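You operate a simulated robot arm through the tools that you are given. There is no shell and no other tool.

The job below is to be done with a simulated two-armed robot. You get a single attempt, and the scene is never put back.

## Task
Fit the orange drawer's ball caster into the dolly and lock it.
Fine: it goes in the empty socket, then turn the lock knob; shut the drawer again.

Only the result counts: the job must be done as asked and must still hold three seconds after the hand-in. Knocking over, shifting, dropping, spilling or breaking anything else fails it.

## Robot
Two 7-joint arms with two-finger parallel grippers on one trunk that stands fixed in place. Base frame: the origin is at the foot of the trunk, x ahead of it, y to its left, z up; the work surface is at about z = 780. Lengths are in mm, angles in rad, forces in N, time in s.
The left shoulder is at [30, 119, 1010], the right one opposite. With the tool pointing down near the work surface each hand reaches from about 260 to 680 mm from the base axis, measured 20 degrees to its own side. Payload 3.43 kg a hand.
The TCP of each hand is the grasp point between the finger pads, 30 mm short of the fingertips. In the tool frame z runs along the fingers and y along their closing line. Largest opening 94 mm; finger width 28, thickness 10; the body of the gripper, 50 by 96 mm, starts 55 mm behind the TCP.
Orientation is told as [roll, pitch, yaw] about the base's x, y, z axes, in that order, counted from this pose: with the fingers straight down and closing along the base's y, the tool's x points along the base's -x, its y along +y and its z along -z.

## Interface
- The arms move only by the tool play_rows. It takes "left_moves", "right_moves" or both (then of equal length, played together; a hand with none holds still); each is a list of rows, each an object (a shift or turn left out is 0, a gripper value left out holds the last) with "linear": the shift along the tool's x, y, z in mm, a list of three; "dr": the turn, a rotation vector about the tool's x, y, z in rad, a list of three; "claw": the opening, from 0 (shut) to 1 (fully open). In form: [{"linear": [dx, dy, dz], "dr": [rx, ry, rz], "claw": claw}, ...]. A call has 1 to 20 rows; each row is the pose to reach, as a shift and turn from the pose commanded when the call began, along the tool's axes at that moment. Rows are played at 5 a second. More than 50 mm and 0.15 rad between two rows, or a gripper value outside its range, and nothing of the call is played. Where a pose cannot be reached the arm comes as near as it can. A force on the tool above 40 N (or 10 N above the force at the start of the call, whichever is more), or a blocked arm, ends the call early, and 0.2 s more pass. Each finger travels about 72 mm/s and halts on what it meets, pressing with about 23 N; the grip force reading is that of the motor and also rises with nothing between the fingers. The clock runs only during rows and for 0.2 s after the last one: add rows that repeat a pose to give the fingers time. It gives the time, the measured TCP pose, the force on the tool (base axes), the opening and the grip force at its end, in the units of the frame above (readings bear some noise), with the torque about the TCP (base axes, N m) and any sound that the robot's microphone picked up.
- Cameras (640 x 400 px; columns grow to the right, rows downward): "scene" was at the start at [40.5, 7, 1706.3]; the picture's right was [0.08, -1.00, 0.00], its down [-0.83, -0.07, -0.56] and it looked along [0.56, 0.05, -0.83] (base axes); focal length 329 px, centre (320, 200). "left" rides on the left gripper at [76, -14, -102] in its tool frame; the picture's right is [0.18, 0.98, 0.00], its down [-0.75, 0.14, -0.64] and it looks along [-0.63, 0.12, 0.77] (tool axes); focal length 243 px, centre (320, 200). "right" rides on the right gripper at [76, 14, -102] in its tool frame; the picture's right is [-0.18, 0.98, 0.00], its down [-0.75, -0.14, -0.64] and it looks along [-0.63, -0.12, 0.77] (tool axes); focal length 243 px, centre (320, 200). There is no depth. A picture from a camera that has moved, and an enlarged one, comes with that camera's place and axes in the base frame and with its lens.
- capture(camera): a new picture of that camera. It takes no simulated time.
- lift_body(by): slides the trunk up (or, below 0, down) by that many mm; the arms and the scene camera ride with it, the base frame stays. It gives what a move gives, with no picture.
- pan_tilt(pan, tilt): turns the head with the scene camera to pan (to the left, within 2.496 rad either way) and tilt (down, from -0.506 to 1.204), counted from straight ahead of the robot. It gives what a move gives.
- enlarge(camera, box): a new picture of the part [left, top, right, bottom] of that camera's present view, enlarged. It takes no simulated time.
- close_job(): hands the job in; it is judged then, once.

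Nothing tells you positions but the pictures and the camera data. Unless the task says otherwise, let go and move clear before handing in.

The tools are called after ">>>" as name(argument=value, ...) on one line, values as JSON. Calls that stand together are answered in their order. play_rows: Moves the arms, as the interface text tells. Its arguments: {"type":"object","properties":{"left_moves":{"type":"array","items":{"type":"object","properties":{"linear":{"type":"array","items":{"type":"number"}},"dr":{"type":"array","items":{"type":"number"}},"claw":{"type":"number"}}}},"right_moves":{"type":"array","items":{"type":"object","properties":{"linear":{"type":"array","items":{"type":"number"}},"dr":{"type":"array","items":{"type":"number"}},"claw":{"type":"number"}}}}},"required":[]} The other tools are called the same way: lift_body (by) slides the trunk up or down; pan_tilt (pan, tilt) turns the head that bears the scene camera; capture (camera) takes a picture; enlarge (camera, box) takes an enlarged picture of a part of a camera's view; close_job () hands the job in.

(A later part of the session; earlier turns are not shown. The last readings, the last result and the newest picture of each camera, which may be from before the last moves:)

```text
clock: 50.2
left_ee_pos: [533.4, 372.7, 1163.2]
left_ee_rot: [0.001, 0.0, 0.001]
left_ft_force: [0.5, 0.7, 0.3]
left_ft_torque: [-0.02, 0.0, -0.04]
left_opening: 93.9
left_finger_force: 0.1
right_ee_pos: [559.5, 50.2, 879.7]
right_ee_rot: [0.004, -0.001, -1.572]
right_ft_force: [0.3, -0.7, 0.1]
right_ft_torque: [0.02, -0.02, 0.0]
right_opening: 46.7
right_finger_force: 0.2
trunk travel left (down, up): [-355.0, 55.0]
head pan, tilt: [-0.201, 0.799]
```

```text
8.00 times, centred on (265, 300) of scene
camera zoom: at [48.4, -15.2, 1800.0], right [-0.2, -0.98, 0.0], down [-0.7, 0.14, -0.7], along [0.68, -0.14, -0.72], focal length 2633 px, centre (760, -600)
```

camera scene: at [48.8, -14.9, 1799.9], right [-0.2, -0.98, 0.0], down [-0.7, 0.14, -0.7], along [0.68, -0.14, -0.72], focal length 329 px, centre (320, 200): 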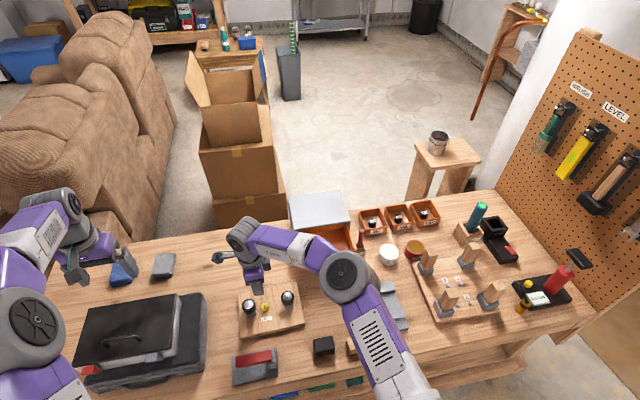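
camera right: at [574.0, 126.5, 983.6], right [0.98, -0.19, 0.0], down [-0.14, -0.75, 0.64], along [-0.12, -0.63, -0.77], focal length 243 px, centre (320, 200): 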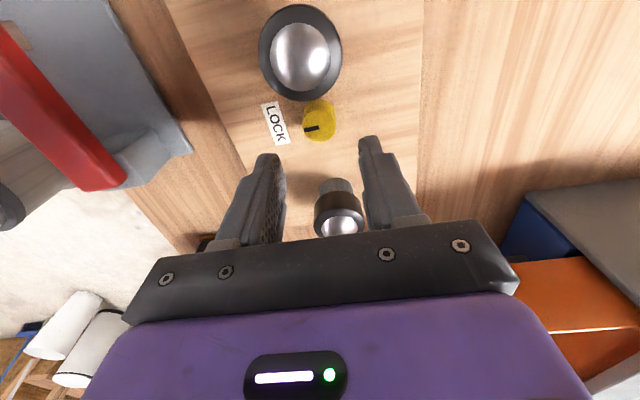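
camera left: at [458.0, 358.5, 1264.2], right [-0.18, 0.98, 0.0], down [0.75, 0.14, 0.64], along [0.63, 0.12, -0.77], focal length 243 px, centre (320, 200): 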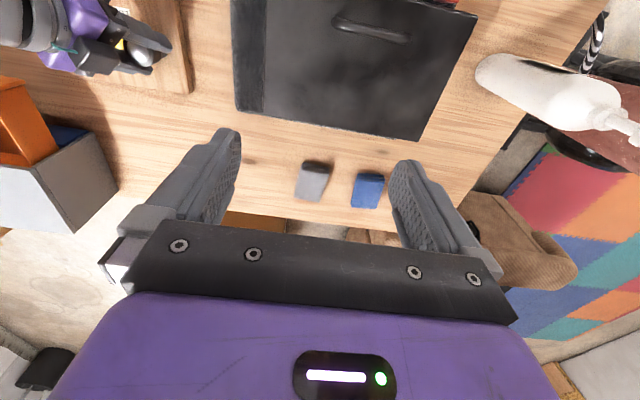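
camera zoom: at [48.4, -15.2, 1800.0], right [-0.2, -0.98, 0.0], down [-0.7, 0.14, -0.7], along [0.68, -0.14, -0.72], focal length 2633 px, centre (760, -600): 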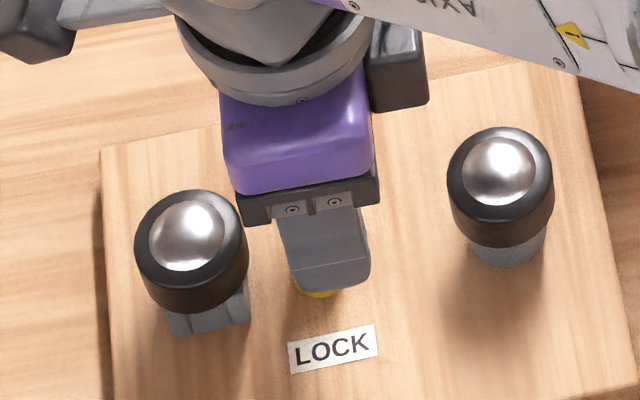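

Knob refined to about (560.5, 58.8). Lower so the fingertips straddle it, then close.

>>> play_rows(right_moves=[{"linear": [0, 0.5, 15]}, {"linear": [0, 0.5, 30]}, {"linear": [0, 0.5, 37]}, {"linear": [0, 0.5, 41]}, {"linear": [0, 0.5, 41]}])

>>> capture(camera="right")

>>> enlarge(camera="right", box=[260, 90, 370, 200])

```text
clock: 51.4
left_ee_pos: [533.9, 372.4, 1162.6]
left_ee_rot: [0.001, 0.0, 0.001]
left_ft_force: [-0.1, 1.1, 0.5]
left_ft_torque: [0.0, -0.01, 0.0]
left_opening: 94.2
left_finger_force: 0.1
right_ee_pos: [560.3, 50.5, 838.7]
right_ee_rot: [0.002, -0.001, -1.573]
right_ft_force: [0.7, -0.5, 0.3]
right_ft_torque: [0.01, -0.06, -0.03]
right_opening: 47.1
right_finger_force: 0.1
trunk travel left (down, up): [-355.0, 55.0]
head pan, tilt: [-0.201, 0.799]
```

```text
taken
camera right: at [574.8, 126.7, 942.9], right [0.98, -0.19, 0.0], down [-0.14, -0.75, 0.64], along [-0.12, -0.63, -0.77], focal length 243 px, centre (320, 200)
```

right: 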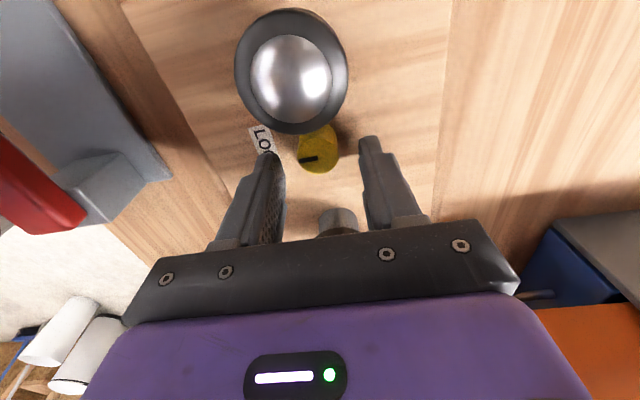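

```text
3.64 times, centred on (315, 145) of right
camera zoom: at [574.8, 126.7, 942.9], right [0.98, -0.19, 0.0], down [-0.14, -0.75, 0.64], along [-0.12, -0.63, -0.77], focal length 882 px, centre (338, 400)
```

zoom: 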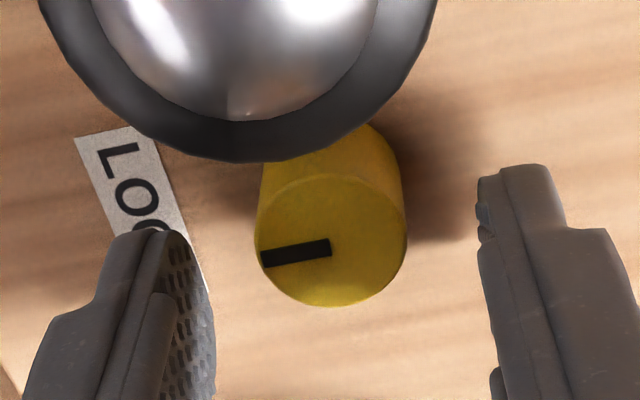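

Knob top at z≈823, axis (561, 60). Nudge 2 mm toward +y and close on it.

>>> play_rows(right_moves=[{"linear": [2, 0.5, 0]}, {"linear": [2, 0.5, 0], "claw": 0.35}, {"linear": [2, 0.5, 0], "claw": 0.2}, {"linear": [2, 0.5, 0], "claw": 0.1}, {"linear": [2, 0.5, 0], "claw": 0.1}])

>>> enlarge(camera="right", box=[260, 90, 370, 200])

>>> enlarge(camera="scene", box=[225, 275, 305, 325])

```text
clock: 52.6
left_ee_pos: [533.8, 372.8, 1161.7]
left_ee_rot: [0.002, 0.001, 0.0]
left_ft_force: [0.2, -0.9, 1.2]
left_ft_torque: [0.03, 0.01, -0.01]
left_opening: 93.9
left_finger_force: 0.1
right_ee_pos: [559.7, 52.0, 838.7]
right_ee_rot: [0.003, 0.0, -1.573]
right_ft_force: [-0.6, 0.8, -0.3]
right_ft_torque: [0.01, 0.15, 0.01]
right_opening: 23.4
right_finger_force: 22.7
trunk travel left (down, up): [-355.0, 55.0]
head pan, tilt: [-0.201, 0.799]
```

```text
3.64 times, centred on (315, 145) of right
camera zoom: at [575.3, 128.6, 942.2], right [0.98, -0.19, 0.0], down [-0.14, -0.75, 0.64], along [-0.12, -0.63, -0.77], focal length 882 px, centre (338, 400)
```

zoom: 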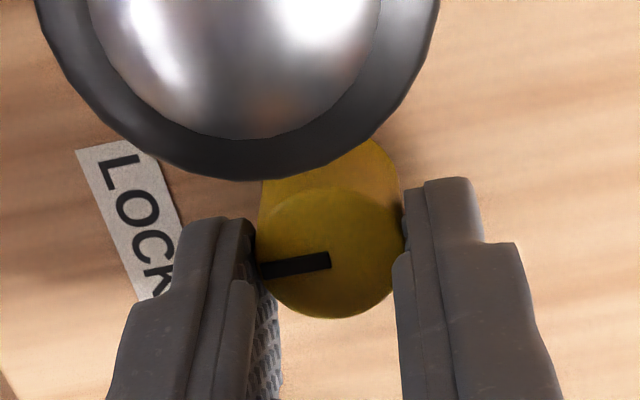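

```text
8.00 times, centred on (265, 300) of scene
camera zoom: at [49.0, -14.9, 1799.9], right [-0.2, -0.98, 0.0], down [-0.7, 0.14, -0.7], along [0.68, -0.14, -0.72], focal length 2633 px, centre (760, -600)
```

zoom: 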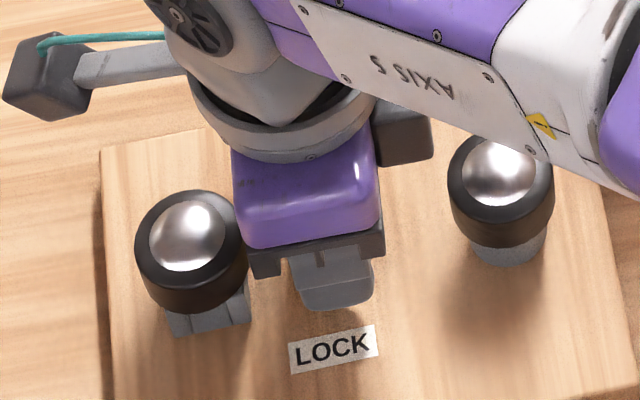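

Knob gripped (23.4 mm) with the board undisturbed. Try a small clockwise turn (0.3 rad) and watch the torque, sound and mark.

>>> play_rows(right_moves=[{"linear": [0.04, -0.75, 0], "dr": [0, 0, 0.1]}, {"linear": [0.15, -1.49, 0], "dr": [0, 0, 0.2]}, {"linear": [0.33, -2.22, 0], "dr": [0, 0, 0.3]}, {"linear": [0.33, -2.22, 0], "dr": [0, 0, 0.3]}])

>>> enlarge(camera="scene", box=[225, 275, 305, 325])

>>> enlarge(camera="right", box=[260, 90, 370, 200])

```text
clock: 53.6
left_ee_pos: [535.2, 373.5, 1161.4]
left_ee_rot: [-0.001, 0.001, 0.0]
left_ft_force: [0.9, 0.8, -0.6]
left_ft_torque: [-0.01, 0.0, 0.0]
left_opening: 94.2
left_finger_force: 0.0
right_ee_pos: [558.8, 52.2, 839.7]
right_ee_rot: [-0.001, -0.002, -1.873]
right_ft_force: [-1.3, 0.0, 0.4]
right_ft_torque: [-0.24, 0.26, 0.01]
right_opening: 23.9
right_finger_force: 22.8
trunk travel left (down, up): [-355.0, 55.0]
head pan, tilt: [-0.201, 0.799]
```

```text
8.00 times, centred on (265, 300) of scene
camera zoom: at [50.0, -14.9, 1799.8], right [-0.2, -0.98, 0.0], down [-0.7, 0.14, -0.7], along [0.68, -0.14, -0.72], focal length 2633 px, centre (760, -600)
```

zoom: 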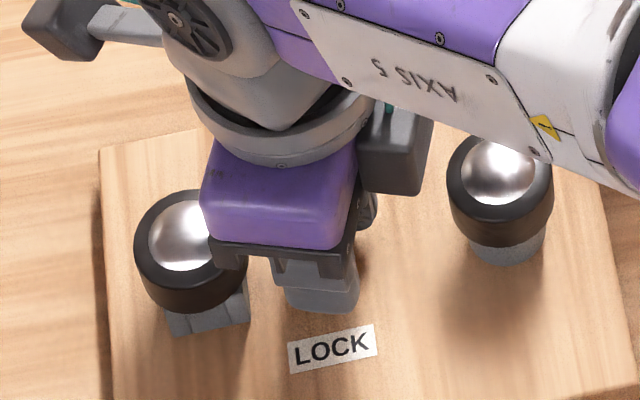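

```text
3.64 times, centred on (315, 145) of right
camera zoom: at [596.0, 121.6, 942.2], right [0.88, -0.47, 0.0], down [-0.36, -0.68, 0.64], along [-0.3, -0.57, -0.77], focal length 882 px, centre (338, 400)
```

zoom: 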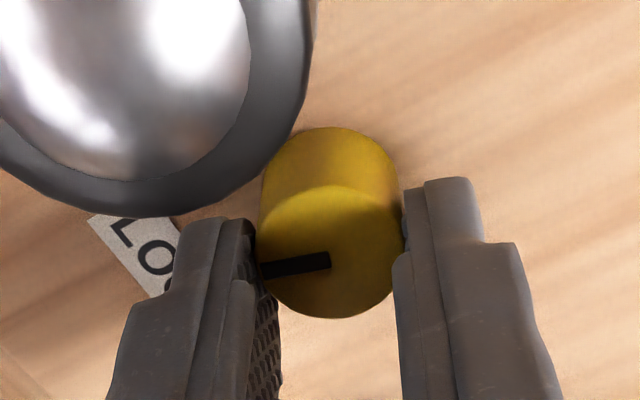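

The knob turns with the hand and the board stays still. Continue clockwise another 0.6 rad.

>>> play_rows(right_moves=[{"linear": [0.04, -0.75, 0], "dr": [0, 0, 0.1]}, {"linear": [0.15, -1.49, 0], "dr": [0, 0, 0.2]}, {"linear": [0.33, -2.22, 0], "dr": [0, 0, 0.3]}, {"linear": [0.59, -2.92, 0], "dr": [0, 0, 0.4]}, {"linear": [0.92, -3.6, 0], "dr": [0, 0, 0.5]}, {"linear": [1.31, -4.23, 0], "dr": [0, 0, 0.6]}, {"linear": [1.31, -4.23, 0], "dr": [0, 0, 0.6]}])

>>> enlarge(camera="scene", box=[225, 275, 305, 325])

>>> enlarge(camera="right", box=[260, 90, 370, 200])

```text
clock: 55.2
left_ee_pos: [534.8, 371.7, 1162.2]
left_ee_rot: [-0.001, -0.001, 0.001]
left_ft_force: [-0.8, -0.3, -0.1]
left_ft_torque: [-0.02, 0.02, -0.03]
left_opening: 94.3
left_finger_force: 0.0
right_ee_pos: [553.9, 55.6, 838.7]
right_ee_rot: [0.002, 0.001, -2.475]
right_ft_force: [1.1, -0.1, 0.2]
right_ft_torque: [-0.16, 0.35, 0.03]
right_opening: 23.4
right_finger_force: 22.9
trunk travel left (down, up): [-355.0, 55.0]
head pan, tilt: [-0.201, 0.799]
```

```text
8.00 times, centred on (265, 300) of scene
camera zoom: at [50.1, -14.6, 1799.9], right [-0.2, -0.98, 0.0], down [-0.7, 0.14, -0.7], along [0.68, -0.14, -0.72], focal length 2633 px, centre (760, -600)
```

zoom: 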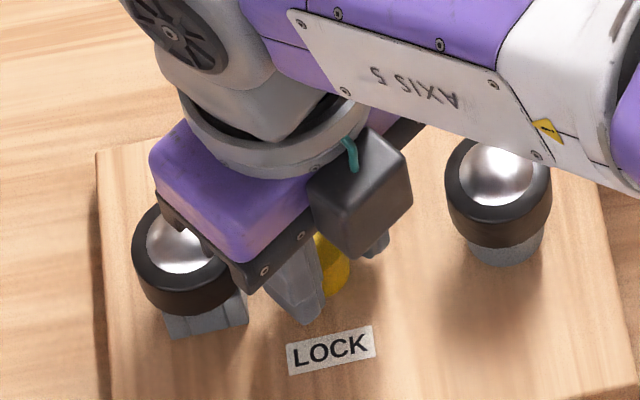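

```text
3.64 times, centred on (315, 145) of right
camera zoom: at [624.4, 92.1, 942.6], right [0.46, -0.89, 0.0], down [-0.68, -0.36, 0.64], along [-0.57, -0.3, -0.77], focal length 882 px, centre (338, 400)
```

zoom: 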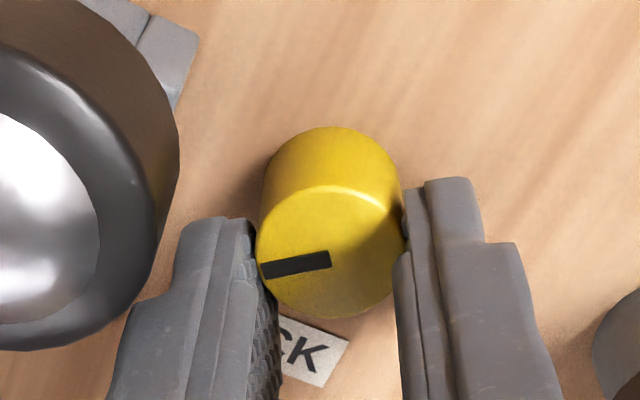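

0.9 rad turned with no resistance. To keep the fingers away from the caster I'll ratchet: open slightly, lift, rotate back and regrip.

>>> play_rows(right_moves=[{"claw": 0.28}, {"claw": 0.32}, {"claw": 0.32}, {"linear": [0, 0, -10]}, {"linear": [0, 0, -25]}, {"linear": [0, 0, -30]}])

>>> play_rows(right_moves=[{"linear": [0.06, 0.97, 0], "dr": [0, 0, -0.13]}, {"linear": [0.25, 1.93, 0], "dr": [0, 0, -0.26]}, {"linear": [0.56, 2.85, 0], "dr": [0, 0, -0.39]}, {"linear": [0.99, 3.73, 0], "dr": [0, 0, -0.52]}, {"linear": [1.53, 4.54, 0], "dr": [0, 0, -0.65]}, {"linear": [2.17, 5.27, 0], "dr": [0, 0, -0.78]}, {"linear": [2.9, 5.92, 0], "dr": [0, 0, -0.91]}, {"linear": [3.71, 6.47, 0], "dr": [0, 0, -1.04]}, {"linear": [4.58, 6.91, 0], "dr": [0, 0, -1.17]}, {"linear": [5.49, 7.23, 0], "dr": [0, 0, -1.3]}, {"linear": [5.49, 7.23, 0], "dr": [0, 0, -1.3], "claw": 0.4}])

>>> enlarge(camera="right", box=[260, 60, 370, 170])

>>> enlarge(camera="scene", box=[225, 275, 305, 325])

```text
clock: 56.6
left_ee_pos: [534.4, 371.3, 1161.7]
left_ee_rot: [0.001, 0.0, 0.001]
left_ft_force: [-0.1, -0.6, -0.1]
left_ft_torque: [0.01, 0.02, 0.02]
left_opening: 94.2
left_finger_force: 0.1
right_ee_pos: [555.8, 55.2, 869.2]
right_ee_rot: [0.003, 0.002, -2.473]
right_ft_force: [-0.2, 0.6, -0.7]
right_ft_torque: [0.02, 0.0, -0.04]
right_opening: 29.9
right_finger_force: 0.0
trunk travel left (down, up): [-355.0, 55.0]
head pan, tilt: [-0.201, 0.799]
```

```text
clock: 59.0
left_ee_pos: [533.9, 372.9, 1162.5]
left_ee_rot: [-0.001, 0.001, -0.001]
left_ft_force: [-0.7, 1.1, 0.2]
left_ft_torque: [-0.02, 0.04, 0.01]
left_opening: 94.3
left_finger_force: 0.1
right_ee_pos: [564.8, 54.0, 868.7]
right_ee_rot: [0.002, -0.002, -1.171]
right_ft_force: [0.1, 0.3, -0.2]
right_ft_torque: [0.04, -0.02, 0.0]
right_opening: 37.7
right_finger_force: 0.0
trunk travel left (down, up): [-355.0, 55.0]
head pan, tilt: [-0.201, 0.799]
```

```text
3.64 times, centred on (315, 115) of right
camera zoom: at [547.6, 129.7, 972.7], right [0.98, 0.21, 0.0], down [0.16, -0.75, 0.64], along [0.14, -0.63, -0.77], focal length 882 px, centre (338, 509)
```

zoom: 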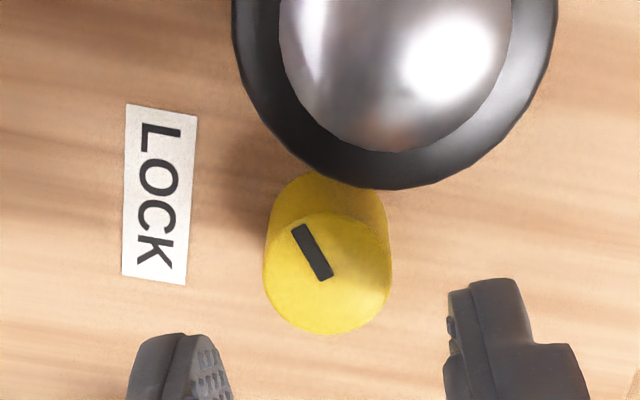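

```text
8.00 times, centred on (265, 300) of scene
camera zoom: at [48.8, -14.9, 1799.9], right [-0.2, -0.98, 0.0], down [-0.7, 0.14, -0.7], along [0.68, -0.14, -0.72], focal length 2633 px, centre (760, -600)
```

zoom: 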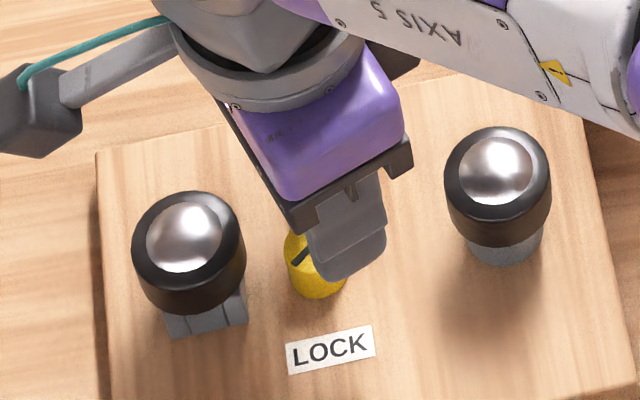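

The mark stayed at about 50° turned. Regrip and continue to about 90°.

>>> play_rows(right_moves=[{"linear": [0, 0, 15]}, {"linear": [0, 0, 30]}, {"linear": [0, 0, 30], "claw": 0.3}, {"linear": [0, 0, 30], "claw": 0.1}, {"linear": [0, 0, 30], "claw": 0.1}, {"linear": [0, 0, 30], "claw": 0.1}])

>>> play_rows(right_moves=[{"linear": [0.04, -0.75, 0], "dr": [0, 0, 0.1]}, {"linear": [0.15, -1.49, 0], "dr": [0, 0, 0.2]}, {"linear": [0.33, -2.22, 0], "dr": [0, 0, 0.3]}, {"linear": [0.59, -2.92, 0], "dr": [0, 0, 0.4]}, {"linear": [0.92, -3.6, 0], "dr": [0, 0, 0.5]}, {"linear": [1.31, -4.23, 0], "dr": [0, 0, 0.6]}, {"linear": [1.62, -4.66, 0], "dr": [0, 0, 0.67]}, {"linear": [1.62, -4.66, 0], "dr": [0, 0, 0.67]}])

>>> enlarge(camera="right", box=[260, 90, 370, 200])

>>> enlarge(camera="scene", box=[225, 275, 305, 325])

```text
clock: 60.4
left_ee_pos: [533.3, 373.4, 1162.7]
left_ee_rot: [0.0, 0.0, 0.001]
left_ft_force: [-0.8, -0.5, -0.8]
left_ft_torque: [-0.03, -0.01, -0.02]
left_opening: 93.7
left_finger_force: 0.0
right_ee_pos: [563.7, 53.8, 838.7]
right_ee_rot: [0.001, 0.001, -1.171]
right_ft_force: [-3.8, 0.4, 0.2]
right_ft_torque: [-0.05, 0.15, 0.02]
right_opening: 23.2
right_finger_force: 23.0
trunk travel left (down, up): [-355.0, 55.0]
head pan, tilt: [-0.201, 0.799]
```

```text
clock: 62.2
left_ee_pos: [534.9, 372.6, 1162.7]
left_ee_rot: [0.001, 0.0, 0.0]
left_ft_force: [0.1, -1.9, 0.8]
left_ft_torque: [0.01, 0.0, -0.03]
left_opening: 94.0
left_finger_force: 0.0
right_ee_pos: [559.0, 53.1, 839.8]
right_ee_rot: [0.002, 0.0, -1.843]
right_ft_force: [1.4, -0.7, 0.1]
right_ft_torque: [-0.08, -0.01, 0.27]
right_opening: 23.3
right_finger_force: 23.2
trunk travel left (down, up): [-355.0, 55.0]
head pan, tilt: [-0.201, 0.799]
```

```text
3.64 times, centred on (315, 145) of right
camera zoom: at [593.7, 122.8, 942.5], right [0.9, -0.44, 0.0], down [-0.34, -0.69, 0.64], along [-0.28, -0.58, -0.77], focal length 882 px, centre (338, 400)
```

zoom: 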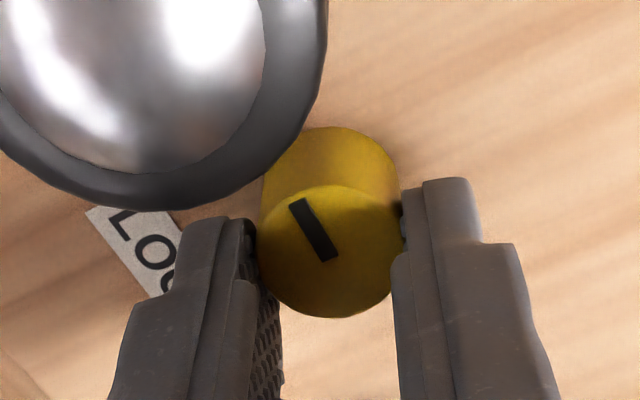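

```text
8.00 times, centred on (265, 300) of scene
camera zoom: at [49.8, -14.9, 1799.9], right [-0.2, -0.98, 0.0], down [-0.7, 0.14, -0.7], along [0.68, -0.14, -0.72], focal length 2633 px, centre (760, -600)
```

zoom: 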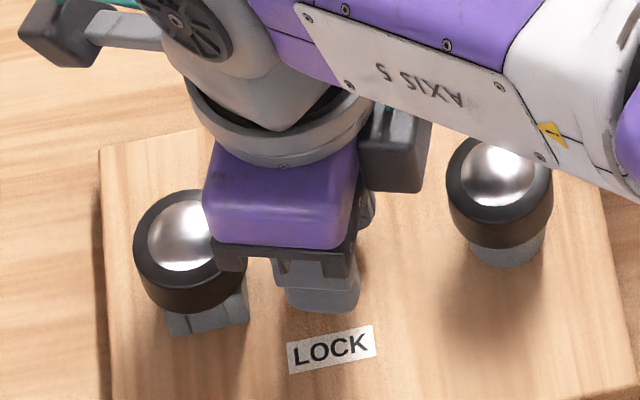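

Total is about 90° now, with some torque building (0.27 N·m). Try slightly further to see if it's the end stop.

>>> play_rows(right_moves=[{"linear": [0.02, -0.45, 0], "dr": [0, 0, 0.06]}, {"linear": [0.05, -0.9, 0], "dr": [0, 0, 0.12]}, {"linear": [0.05, -0.9, 0], "dr": [0, 0, 0.12]}])

>>> enlarge(camera="right", box=[260, 90, 370, 200])

>>> enlarge(camera="scene", box=[225, 275, 305, 325])

```text
clock: 63.0
left_ee_pos: [534.0, 372.7, 1161.1]
left_ee_rot: [-0.002, 0.0, -0.001]
left_ft_force: [-0.6, -0.3, -0.2]
left_ft_torque: [0.0, 0.0, 0.01]
left_opening: 94.1
left_finger_force: 0.0
right_ee_pos: [559.7, 54.6, 839.3]
right_ee_rot: [0.001, 0.002, -1.962]
right_ft_force: [2.4, 0.7, -0.5]
right_ft_torque: [-0.04, 0.14, 0.19]
right_opening: 23.4
right_finger_force: 22.6
trunk travel left (down, up): [-355.0, 55.0]
head pan, tilt: [-0.201, 0.799]
```

```text
3.64 times, centred on (315, 145) of right
camera zoom: at [601.1, 118.8, 942.9], right [0.84, -0.55, 0.0], down [-0.42, -0.64, 0.64], along [-0.35, -0.54, -0.77], focal length 882 px, centre (338, 400)
```

zoom: 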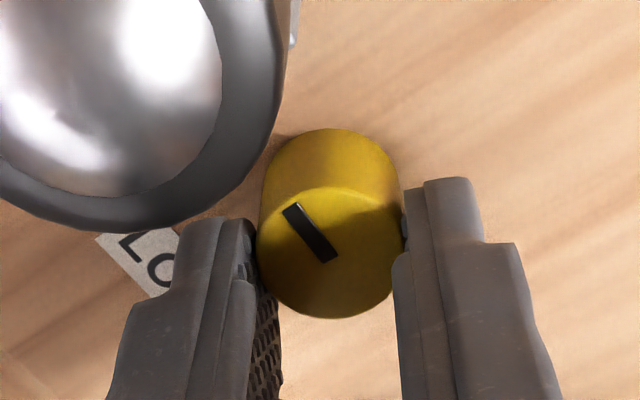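

```text
8.00 times, centred on (265, 300) of scene
camera zoom: at [49.6, -14.8, 1799.9], right [-0.2, -0.98, 0.0], down [-0.7, 0.14, -0.7], along [0.68, -0.14, -0.72], focal length 2633 px, centre (760, -600)
```

zoom: 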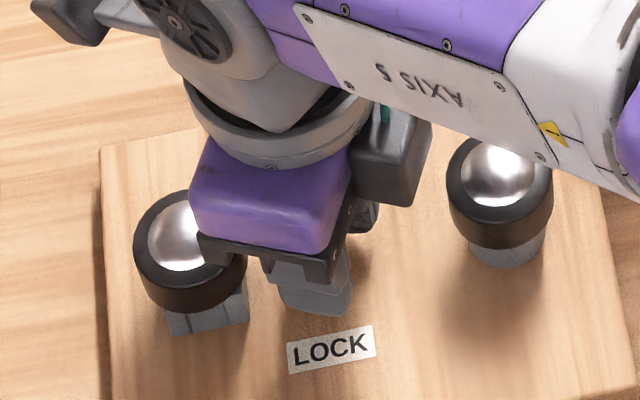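

The fingers now slip on the knob: it has reached its end stop at about 90°. While still holding it I'll gently slide the board back the few mm it had shifted (+x, +y), then check against the original pixels.

>>> play_rows(right_moves=[{"linear": [1.2, 0.5, 0]}, {"linear": [2.4, 1.0, 0]}, {"linear": [3.6, 1.5, 0]}, {"linear": [4.7, 2.0, 0]}, {"linear": [4.7, 2.0, 0]}])

>>> enlarge(camera="scene", box=[225, 275, 305, 325])

```text
clock: 64.2
left_ee_pos: [533.5, 371.3, 1164.0]
left_ee_rot: [0.001, 0.0, -0.002]
left_ft_force: [0.8, -1.3, -0.2]
left_ft_torque: [0.01, -0.02, -0.01]
left_opening: 94.1
left_finger_force: 0.1
right_ee_pos: [561.4, 57.5, 840.0]
right_ee_rot: [0.003, 0.002, -1.96]
right_ft_force: [-3.2, -5.2, 0.2]
right_ft_torque: [0.05, 0.2, 0.04]
right_opening: 23.4
right_finger_force: 22.8
trunk travel left (down, up): [-355.0, 55.0]
head pan, tilt: [-0.201, 0.799]
```

```text
8.00 times, centred on (265, 300) of scene
camera zoom: at [48.4, -15.6, 1799.9], right [-0.2, -0.98, 0.0], down [-0.7, 0.14, -0.7], along [0.68, -0.14, -0.72], focal length 2633 px, centre (760, -600)
```

zoom: 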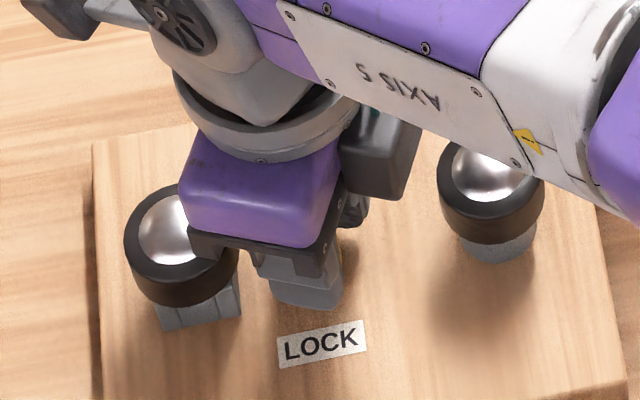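

Board is back to its original pixel position within about 1 mm. Release the knob and rise.

>>> play_rows(right_moves=[{"claw": 0.3}, {"claw": 0.4}, {"claw": 0.4}, {"linear": [0, 0, -15]}, {"linear": [0, 0, -40]}, {"linear": [0, 0, -75]}, {"linear": [0, 0, -100]}])

>>> capture(camera="right")

>>> enlarge(camera="scene", box=[225, 275, 305, 325])

```text
clock: 65.8
left_ee_pos: [534.6, 371.7, 1162.8]
left_ee_rot: [0.0, 0.001, -0.001]
left_ft_force: [0.6, -0.4, -0.3]
left_ft_torque: [0.01, -0.01, -0.03]
left_opening: 93.7
left_finger_force: 0.0
right_ee_pos: [562.2, 57.8, 940.1]
right_ee_rot: [0.002, 0.0, -1.962]
right_ft_force: [-0.9, 0.1, -0.4]
right_ft_torque: [0.02, 0.02, -0.02]
right_opening: 37.4
right_finger_force: 0.0
trunk travel left (down, up): [-355.0, 55.0]
head pan, tilt: [-0.201, 0.799]
```

```text
taken
camera right: at [604.2, 122.9, 1042.6], right [0.84, -0.55, 0.0], down [-0.42, -0.64, 0.64], along [-0.35, -0.54, -0.77], focal length 243 px, centre (320, 200)
```

right: 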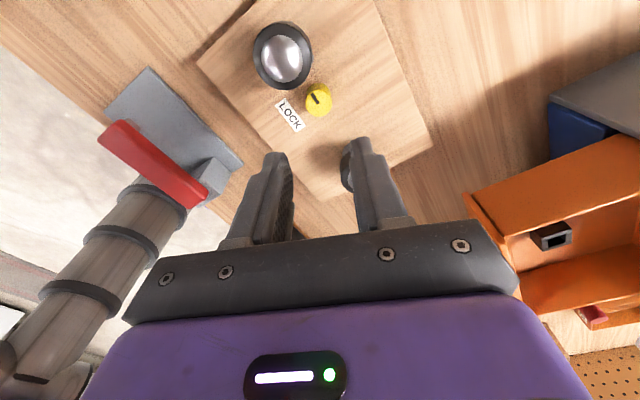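

```text
8.00 times, centred on (265, 300) of scene
camera zoom: at [48.7, -15.0, 1799.9], right [-0.2, -0.98, 0.0], down [-0.7, 0.14, -0.7], along [0.68, -0.14, -0.72], focal length 2633 px, centre (760, -600)
```

zoom: 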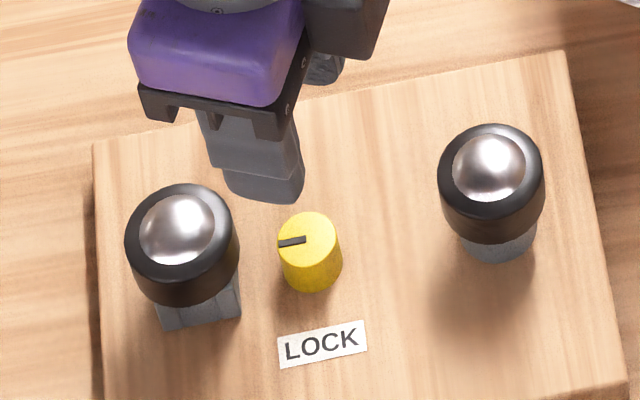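

The mark has turned 90° and the caster sits level with its twin. As a check on the lock I'll grip the caster lightly and give it a tiny upward tug.

>>> play_rows(right_moves=[{"linear": [12, -4, 0], "dr": [0, 0, -0.1], "claw": 0.8}, {"linear": [24, -8, 0], "dr": [0, 0, -0.2], "claw": 0.8}, {"linear": [36, -12, 0], "dr": [0, 0, -0.3], "claw": 0.8}, {"linear": [48.3, -16.6, 0], "dr": [0, 0, -0.39], "claw": 0.8}, {"linear": [48.3, -16.6, 0], "dr": [0, 0, -0.39], "claw": 0.8}])

>>> capture(camera="right")

```text
clock: 67.0
left_ee_pos: [533.5, 372.6, 1162.4]
left_ee_rot: [0.0, 0.0, 0.0]
left_ft_force: [-1.3, 0.0, 0.4]
left_ft_torque: [-0.01, 0.02, -0.06]
left_opening: 93.7
left_finger_force: 0.0
right_ee_pos: [563.5, 106.8, 939.7]
right_ee_rot: [0.001, -0.001, -1.569]
right_ft_force: [0.9, -0.1, 0.2]
right_ft_torque: [0.0, 0.01, 0.01]
right_opening: 75.3
right_finger_force: 0.1
trunk travel left (down, up): [-355.0, 55.0]
head pan, tilt: [-0.201, 0.799]
```

```text
taken
camera right: at [579.2, 183.8, 1042.5], right [0.98, -0.18, 0.0], down [-0.14, -0.75, 0.64], along [-0.12, -0.63, -0.77], focal length 243 px, centre (320, 200)
```

right: 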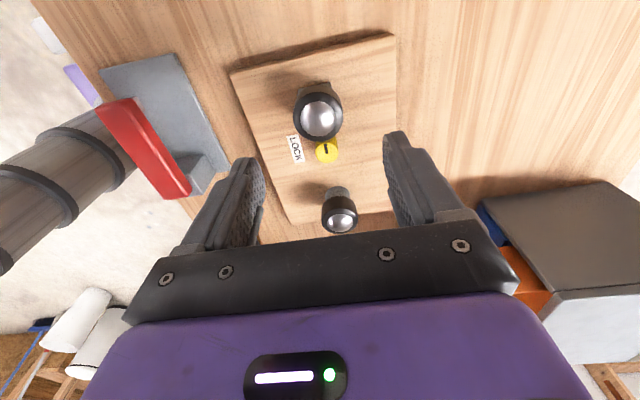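

>>> play_rows(right_moves=[{"linear": [1, -0.5, 30]}, {"linear": [2, -1, 60]}, {"linear": [2, -1, 78]}, {"linear": [2, -1, 86]}, {"linear": [2, -1, 86]}])

>>> enlarge(camera="right", box=[240, 90, 400, 210])

```text
clock: 68.2
left_ee_pos: [534.6, 372.2, 1162.1]
left_ee_rot: [0.0, -0.001, -0.001]
left_ft_force: [0.9, 0.5, -0.1]
left_ft_torque: [-0.01, -0.02, -0.01]
left_opening: 94.1
left_finger_force: 0.0
right_ee_pos: [557.3, 107.6, 853.7]
right_ee_rot: [0.003, 0.001, -1.572]
right_ft_force: [-0.1, -0.5, -0.5]
right_ft_torque: [0.0, -0.02, -0.03]
right_opening: 75.0
right_finger_force: 0.0
right hand out of reach, approached as far as the arm can: row 3, 4, 5
trunk travel left (down, up): [-355.0, 55.0]
head pan, tilt: [-0.201, 0.799]
```

```text
3.33 times, centred on (320, 150) of right
camera zoom: at [572.1, 183.0, 957.0], right [0.98, -0.19, 0.0], down [-0.14, -0.75, 0.64], along [-0.12, -0.63, -0.77], focal length 809 px, centre (320, 367)
```

zoom: 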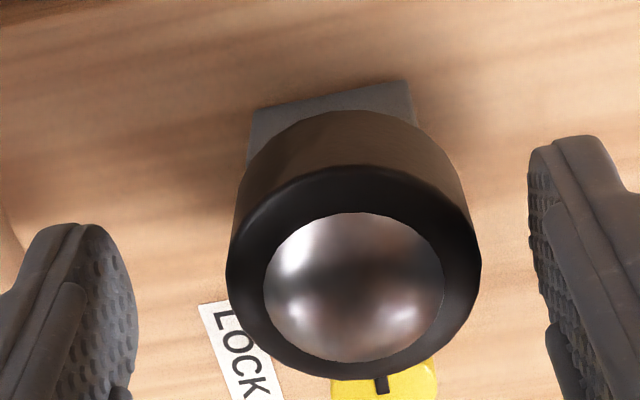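

That orientation runs out of reach at this spot, so I won't close here. I'll rise, turn the hand back to yaw 0 and use a higher fingertip height that clears the knob.

>>> play_rows(right_moves=[{"linear": [0, 0, -30]}, {"linear": [0, 0, -70]}, {"linear": [0, 0, -86]}])

>>> play_rows(right_moves=[{"dr": [0, 0, -0.143]}, {"dr": [0, 0, -0.286]}, {"dr": [0, 0, -0.428]}, {"dr": [0, 0, -0.571]}, {"dr": [0, 0, -0.714]}, {"dr": [0, 0, -0.857]}, {"dr": [0, 0, -1.0]}, {"dr": [0, 0, -1.142]}, {"dr": [0, 0, -1.285]}, {"dr": [0, 0, -1.428]}, {"dr": [0, 0, -1.571]}, {"dr": [0, 0, -1.571]}])

>>> capture(camera="right")

```text
clock: 69.0
left_ee_pos: [534.1, 372.7, 1162.7]
left_ee_rot: [0.001, 0.001, 0.0]
left_ft_force: [0.3, 0.7, 0.0]
left_ft_torque: [-0.01, -0.02, -0.03]
left_opening: 93.9
left_finger_force: 0.1
right_ee_pos: [558.1, 105.6, 941.2]
right_ee_rot: [0.002, 0.0, -1.573]
right_ft_force: [0.6, -0.1, 0.0]
right_ft_torque: [-0.02, 0.03, -0.01]
right_opening: 75.3
right_finger_force: 0.0
trunk travel left (down, up): [-355.0, 55.0]
head pan, tilt: [-0.201, 0.799]
```

```text
clock: 71.6
left_ee_pos: [535.0, 372.2, 1162.7]
left_ee_rot: [-0.001, 0.0, -0.002]
left_ft_force: [0.6, 0.7, -0.1]
left_ft_torque: [0.01, 0.01, -0.01]
left_opening: 93.6
left_finger_force: 0.0
right_ee_pos: [556.3, 105.9, 940.1]
right_ee_rot: [0.0, -0.004, 0.0]
right_ft_force: [-0.3, -0.8, -0.1]
right_ft_torque: [0.01, -0.03, 0.0]
right_opening: 75.0
right_finger_force: 0.1
trunk travel left (down, up): [-355.0, 55.0]
head pan, tilt: [-0.201, 0.799]
```

```text
taken
camera right: at [481.0, 120.5, 1042.6], right [0.18, 0.98, 0.0], down [0.75, -0.14, 0.64], along [0.63, -0.12, -0.77], focal length 243 px, centre (320, 200)
```

right: 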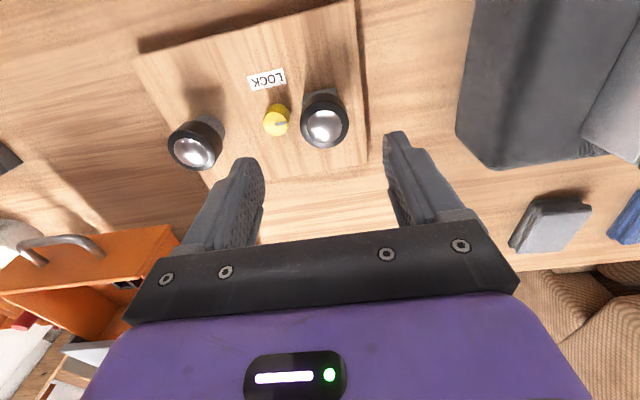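

>>> play_rows(right_moves=[{"linear": [-2, 1.5, 25]}, {"linear": [-5, 3.4, 50]}, {"linear": [-5, 3.4, 70]}, {"linear": [-5, 3.4, 79]}, {"linear": [-5, 3.4, 79]}])

>>> enlarge(camera="right", box=[220, 90, 420, 230])

```text
clock: 72.8
left_ee_pos: [533.0, 374.1, 1162.3]
left_ee_rot: [-0.001, 0.0, -0.001]
left_ft_force: [-0.1, 0.2, 0.0]
left_ft_torque: [-0.02, -0.03, 0.02]
left_opening: 94.1
left_finger_force: 0.1
right_ee_pos: [559.0, 107.9, 857.9]
right_ee_rot: [0.0, 0.0, -0.002]
right_ft_force: [-0.5, 0.4, 0.2]
right_ft_torque: [-0.01, 0.02, -0.01]
right_opening: 75.2
right_finger_force: 0.1
right hand out of reach, approached as far as the arm can: row 4, 5
trunk travel left (down, up): [-355.0, 55.0]
head pan, tilt: [-0.201, 0.799]
```

```text
2.86 times, centred on (320, 160) of right
camera zoom: at [483.4, 122.7, 962.4], right [0.19, 0.98, 0.0], down [0.75, -0.14, 0.64], along [0.63, -0.12, -0.77], focal length 693 px, centre (320, 314)
```

zoom: 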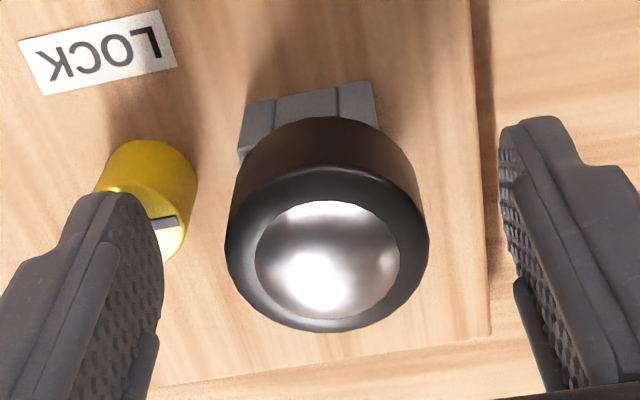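

Fingers are centred in y on the housing, which sits flush on the socket. Close gently and tug up 2 mm.

>>> play_rows(right_moves=[{"claw": 0.6}, {"claw": 0.5}, {"claw": 0.43}, {"claw": 0.4}, {"claw": 0.4}])

>>> play_rows(right_moves=[{"linear": [0, 0, -1]}, {"linear": [0, 0, -2]}, {"linear": [0, 0, -2]}])

>>> enlarge(camera="right", box=[220, 90, 420, 230])

```text
clock: 74.0
left_ee_pos: [533.0, 372.9, 1161.4]
left_ee_rot: [-0.001, 0.001, 0.0]
left_ft_force: [-0.1, 0.2, -0.5]
left_ft_torque: [0.04, 0.01, 0.01]
left_opening: 94.0
left_finger_force: 0.0
right_ee_pos: [558.9, 107.8, 860.0]
right_ee_rot: [0.001, -0.002, 0.0]
right_ft_force: [0.1, 4.5, -0.6]
right_ft_torque: [0.22, -0.01, 0.0]
right_opening: 40.1
right_finger_force: 23.0
trunk travel left (down, up): [-355.0, 55.0]
head pan, tilt: [-0.201, 0.799]
```

```text
clock: 74.8
left_ee_pos: [533.5, 373.1, 1162.2]
left_ee_rot: [-0.002, 0.0, 0.0]
left_ft_force: [0.3, -0.5, -0.7]
left_ft_torque: [0.0, 0.03, 0.0]
left_opening: 93.9
left_finger_force: 0.1
right_ee_pos: [560.0, 107.2, 859.9]
right_ee_rot: [-0.002, 0.0, -0.002]
right_ft_force: [-1.0, -0.3, -8.5]
right_ft_torque: [0.01, 0.08, 0.01]
right_opening: 40.1
right_finger_force: 23.1
trunk travel left (down, up): [-355.0, 55.0]
head pan, tilt: [-0.201, 0.799]
```

```text
2.86 times, centred on (320, 160) of right
camera zoom: at [484.2, 121.5, 963.9], right [0.19, 0.98, 0.0], down [0.75, -0.14, 0.64], along [0.63, -0.12, -0.77], focal length 693 px, centre (320, 314)
```

zoom: 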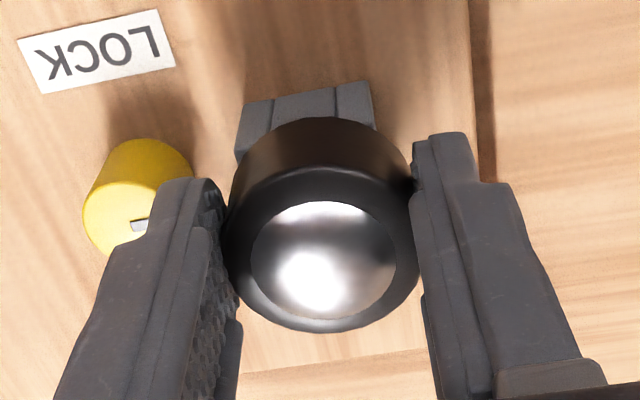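

The tug met 8.5 N with no movement, so the caster is locked. Relax, release and rise.

>>> play_rows(right_moves=[{"linear": [0, 0, 0]}, {"linear": [0, 0, 0.5], "claw": 0.45}, {"linear": [0, 0, 0], "claw": 0.6}, {"linear": [0, 0, 0], "claw": 0.7}, {"linear": [0, 0, -15], "claw": 0.7}, {"linear": [0, 0, -45], "claw": 0.7}, {"linear": [0, 0, -90], "claw": 0.7}, {"linear": [0, 0, -130], "claw": 0.7}])

>>> enlarge(camera="scene", box=[225, 275, 305, 325])

>>> capture(camera="scene")

```text
clock: 76.6
left_ee_pos: [533.5, 371.7, 1162.1]
left_ee_rot: [0.0, -0.001, 0.0]
left_ft_force: [-0.8, 0.6, -0.1]
left_ft_torque: [0.01, 0.01, -0.03]
left_opening: 94.0
left_finger_force: 0.1
right_ee_pos: [559.2, 105.3, 992.2]
right_ee_rot: [0.0, -0.002, -0.001]
right_ft_force: [0.1, 0.0, -0.1]
right_ft_torque: [0.0, -0.01, -0.01]
right_opening: 65.7
right_finger_force: 0.1
trunk travel left (down, up): [-355.0, 55.0]
head pan, tilt: [-0.201, 0.799]
```

```text
8.00 times, centred on (265, 300) of scene
camera zoom: at [48.2, -14.7, 1800.0], right [-0.2, -0.98, 0.0], down [-0.7, 0.14, -0.7], along [0.68, -0.14, -0.72], focal length 2633 px, centre (760, -600)
```

zoom: 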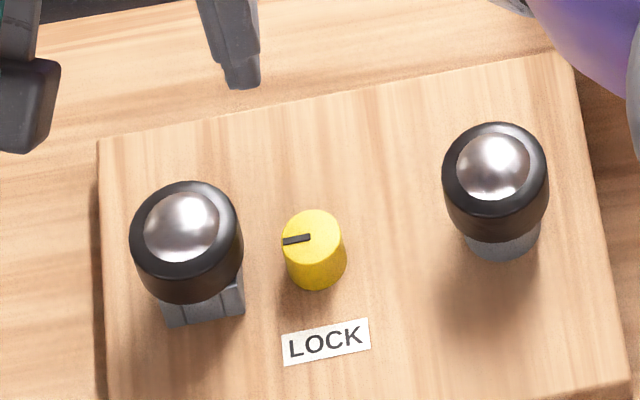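

```text
taken
camera scene: at [48.2, -14.7, 1800.0], right [-0.2, -0.98, 0.0], down [-0.7, 0.14, -0.7], along [0.68, -0.14, -0.72], focal length 329 px, centre (320, 200)
```

scene: 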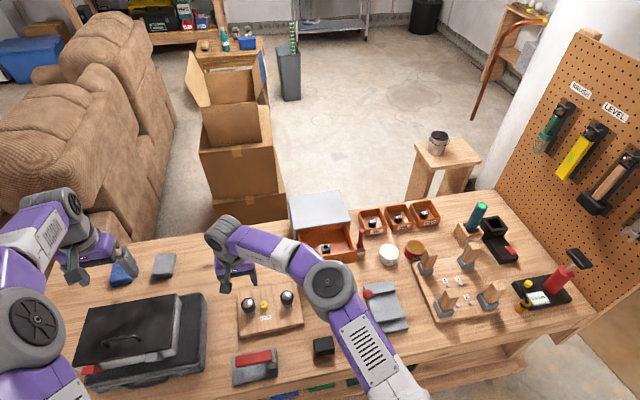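

The dolly is at its original spot, caster fitted, knob turned. Now return to the drawer to close it: carry the hand back to the handle approach pose.

>>> play_rows(right_moves=[{"linear": [3, -35, -10]}, {"linear": [7, -70, -20]}, {"linear": [10, -105, -30]}, {"linear": [13, -140, -40]}, {"linear": [17, -175, -50]}, {"linear": [20, -210, -60]}, {"linear": [23, -245, -70]}, {"linear": [26, -275, -80], "claw": 0.42}, {"linear": [26, -275, -80], "claw": 0.42}])

>>> play_rows(right_moves=[{"dr": [0, 0, 0.143]}, {"dr": [0, 0, 0.286]}, {"dr": [0, 0, 0.428]}, {"dr": [0, 0, 0.571]}, {"dr": [0, 0, 0.714]}, {"dr": [0, 0, 0.857]}, {"dr": [0, 0, 1.0]}, {"dr": [0, 0, 1.142]}, {"dr": [0, 0, 1.285]}, {"dr": [0, 0, 1.428]}, {"dr": [0, 0, 1.571]}, {"dr": [0, 0, 1.571]}])

>>> play_rows(right_moves=[{"dr": [-0.14, 0, 0]}, {"dr": [-0.28, 0, 0]}, {"dr": [-0.42, 0, 0]}, {"dr": [-0.56, 0, 0]}, {"dr": [-0.7, 0, 0]}, {"dr": [-0.84, 0, 0]}, {"dr": [-0.98, 0, 0]}, {"dr": [-1.12, 0, 0]}, {"dr": [-1.25, 0, 0]}, {"dr": [-1.25, 0, 0]}])

>>> capture(camera="right")

```text
clock: 78.6
left_ee_pos: [533.6, 372.5, 1161.9]
left_ee_rot: [-0.001, 0.0, 0.0]
left_ft_force: [0.4, 0.4, 0.3]
left_ft_torque: [0.01, -0.01, 0.0]
left_opening: 93.8
left_finger_force: 0.0
right_ee_pos: [534.5, -169.4, 1073.9]
right_ee_rot: [0.0, 0.001, -0.002]
right_ft_force: [-1.0, 0.4, -0.5]
right_ft_torque: [0.02, 0.01, -0.01]
right_opening: 39.0
right_finger_force: 0.0
trunk travel left (down, up): [-355.0, 55.0]
head pan, tilt: [-0.201, 0.799]
```

```text
clock: 81.2
left_ee_pos: [532.9, 372.9, 1163.2]
left_ee_rot: [0.0, -0.001, -0.001]
left_ft_force: [0.2, -0.1, -0.1]
left_ft_torque: [-0.01, 0.0, 0.0]
left_opening: 94.1
left_finger_force: 0.1
right_ee_pos: [534.1, -167.4, 1072.6]
right_ee_rot: [0.001, 0.0, -1.574]
right_ft_force: [-0.8, -0.1, 0.3]
right_ft_torque: [0.01, 0.0, -0.03]
right_opening: 39.5
right_finger_force: 0.0
trunk travel left (down, up): [-355.0, 55.0]
head pan, tilt: [-0.201, 0.799]
```

```text
clock: 83.4
left_ee_pos: [533.9, 372.2, 1163.0]
left_ee_rot: [0.0, 0.0, 0.0]
left_ft_force: [-0.1, 0.0, 0.4]
left_ft_torque: [0.01, 0.04, -0.02]
left_opening: 94.2
left_finger_force: 0.1
right_ee_pos: [532.5, -166.0, 1072.1]
right_ee_rot: [1.255, 0.001, -1.571]
right_ft_force: [0.8, 0.4, 1.1]
right_ft_torque: [-0.01, -0.03, 0.01]
right_opening: 39.6
right_finger_force: 0.0
trunk travel left (down, up): [-355.0, 55.0]
head pan, tilt: [-0.201, 0.799]
```

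```text
taken
camera right: at [440.4, -90.9, 1118.3], right [0.31, -0.19, 0.93], down [-0.66, -0.75, 0.07], along [0.69, -0.63, -0.35], focal length 243 px, centre (320, 200)
```

right: 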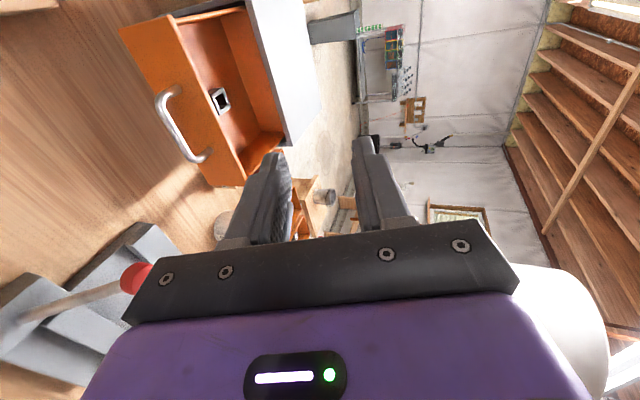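

>>> play_rows(right_moves=[{"linear": [-1, -40, 10]}, {"linear": [-2, -80, 20]}, {"linear": [-2.5, -115, 28]}, {"linear": [-2.5, -150, 37]}, {"linear": [-2.5, -150, 37]}])

>>> capture(camera="right")

```text
clock: 84.6
left_ee_pos: [534.8, 373.3, 1163.0]
left_ee_rot: [-0.001, -0.001, -0.001]
left_ft_force: [0.0, -0.4, -0.7]
left_ft_torque: [-0.01, 0.01, -0.01]
left_opening: 93.9
left_finger_force: 0.0
right_ee_pos: [519.1, -168.6, 918.9]
right_ee_rot: [1.253, 0.0, -1.573]
right_ft_force: [-0.1, 0.4, 0.0]
right_ft_torque: [0.0, 0.01, -0.02]
right_opening: 39.6
right_finger_force: 0.0
trunk travel left (down, up): [-355.0, 55.0]
head pan, tilt: [-0.201, 0.799]
```

```text
taken
camera right: at [427.0, -91.6, 964.4], right [0.31, -0.18, 0.93], down [-0.66, -0.75, 0.07], along [0.69, -0.63, -0.35], focal length 243 px, centre (320, 200)
```

right: 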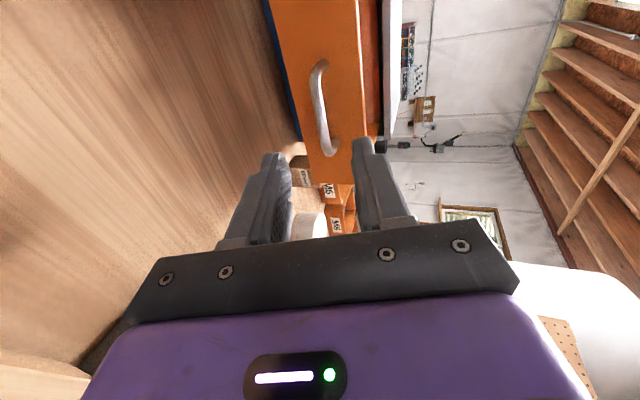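

Aligned with the handle as before; advance and grip.

>>> play_rows(right_moves=[{"linear": [0, 0, 30]}, {"linear": [0, 0, 58]}, {"linear": [0, 0, 75]}, {"linear": [0, 0, 84]}, {"linear": [0, 0, 84]}])

>>> capture(camera="right")

```text
clock: 85.8
left_ee_pos: [534.0, 371.6, 1162.0]
left_ee_rot: [0.0, 0.001, 0.001]
left_ft_force: [-0.1, 0.9, 0.4]
left_ft_torque: [0.02, 0.0, -0.02]
left_opening: 93.9
left_finger_force: 0.0
right_ee_pos: [601.2, -170.4, 890.8]
right_ee_rot: [1.253, 0.0, -1.573]
right_ft_force: [0.0, -0.4, -0.3]
right_ft_torque: [-0.04, 0.04, 0.04]
right_opening: 39.6
right_finger_force: 0.0
trunk travel left (down, up): [-355.0, 55.0]
head pan, tilt: [-0.201, 0.799]
```

```text
taken
camera right: at [508.8, -93.2, 938.2], right [0.31, -0.18, 0.93], down [-0.65, -0.75, 0.07], along [0.69, -0.63, -0.35], focal length 243 px, centre (320, 200)
```

right: 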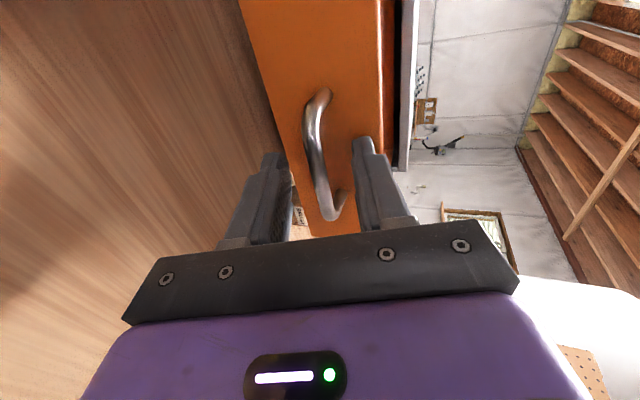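

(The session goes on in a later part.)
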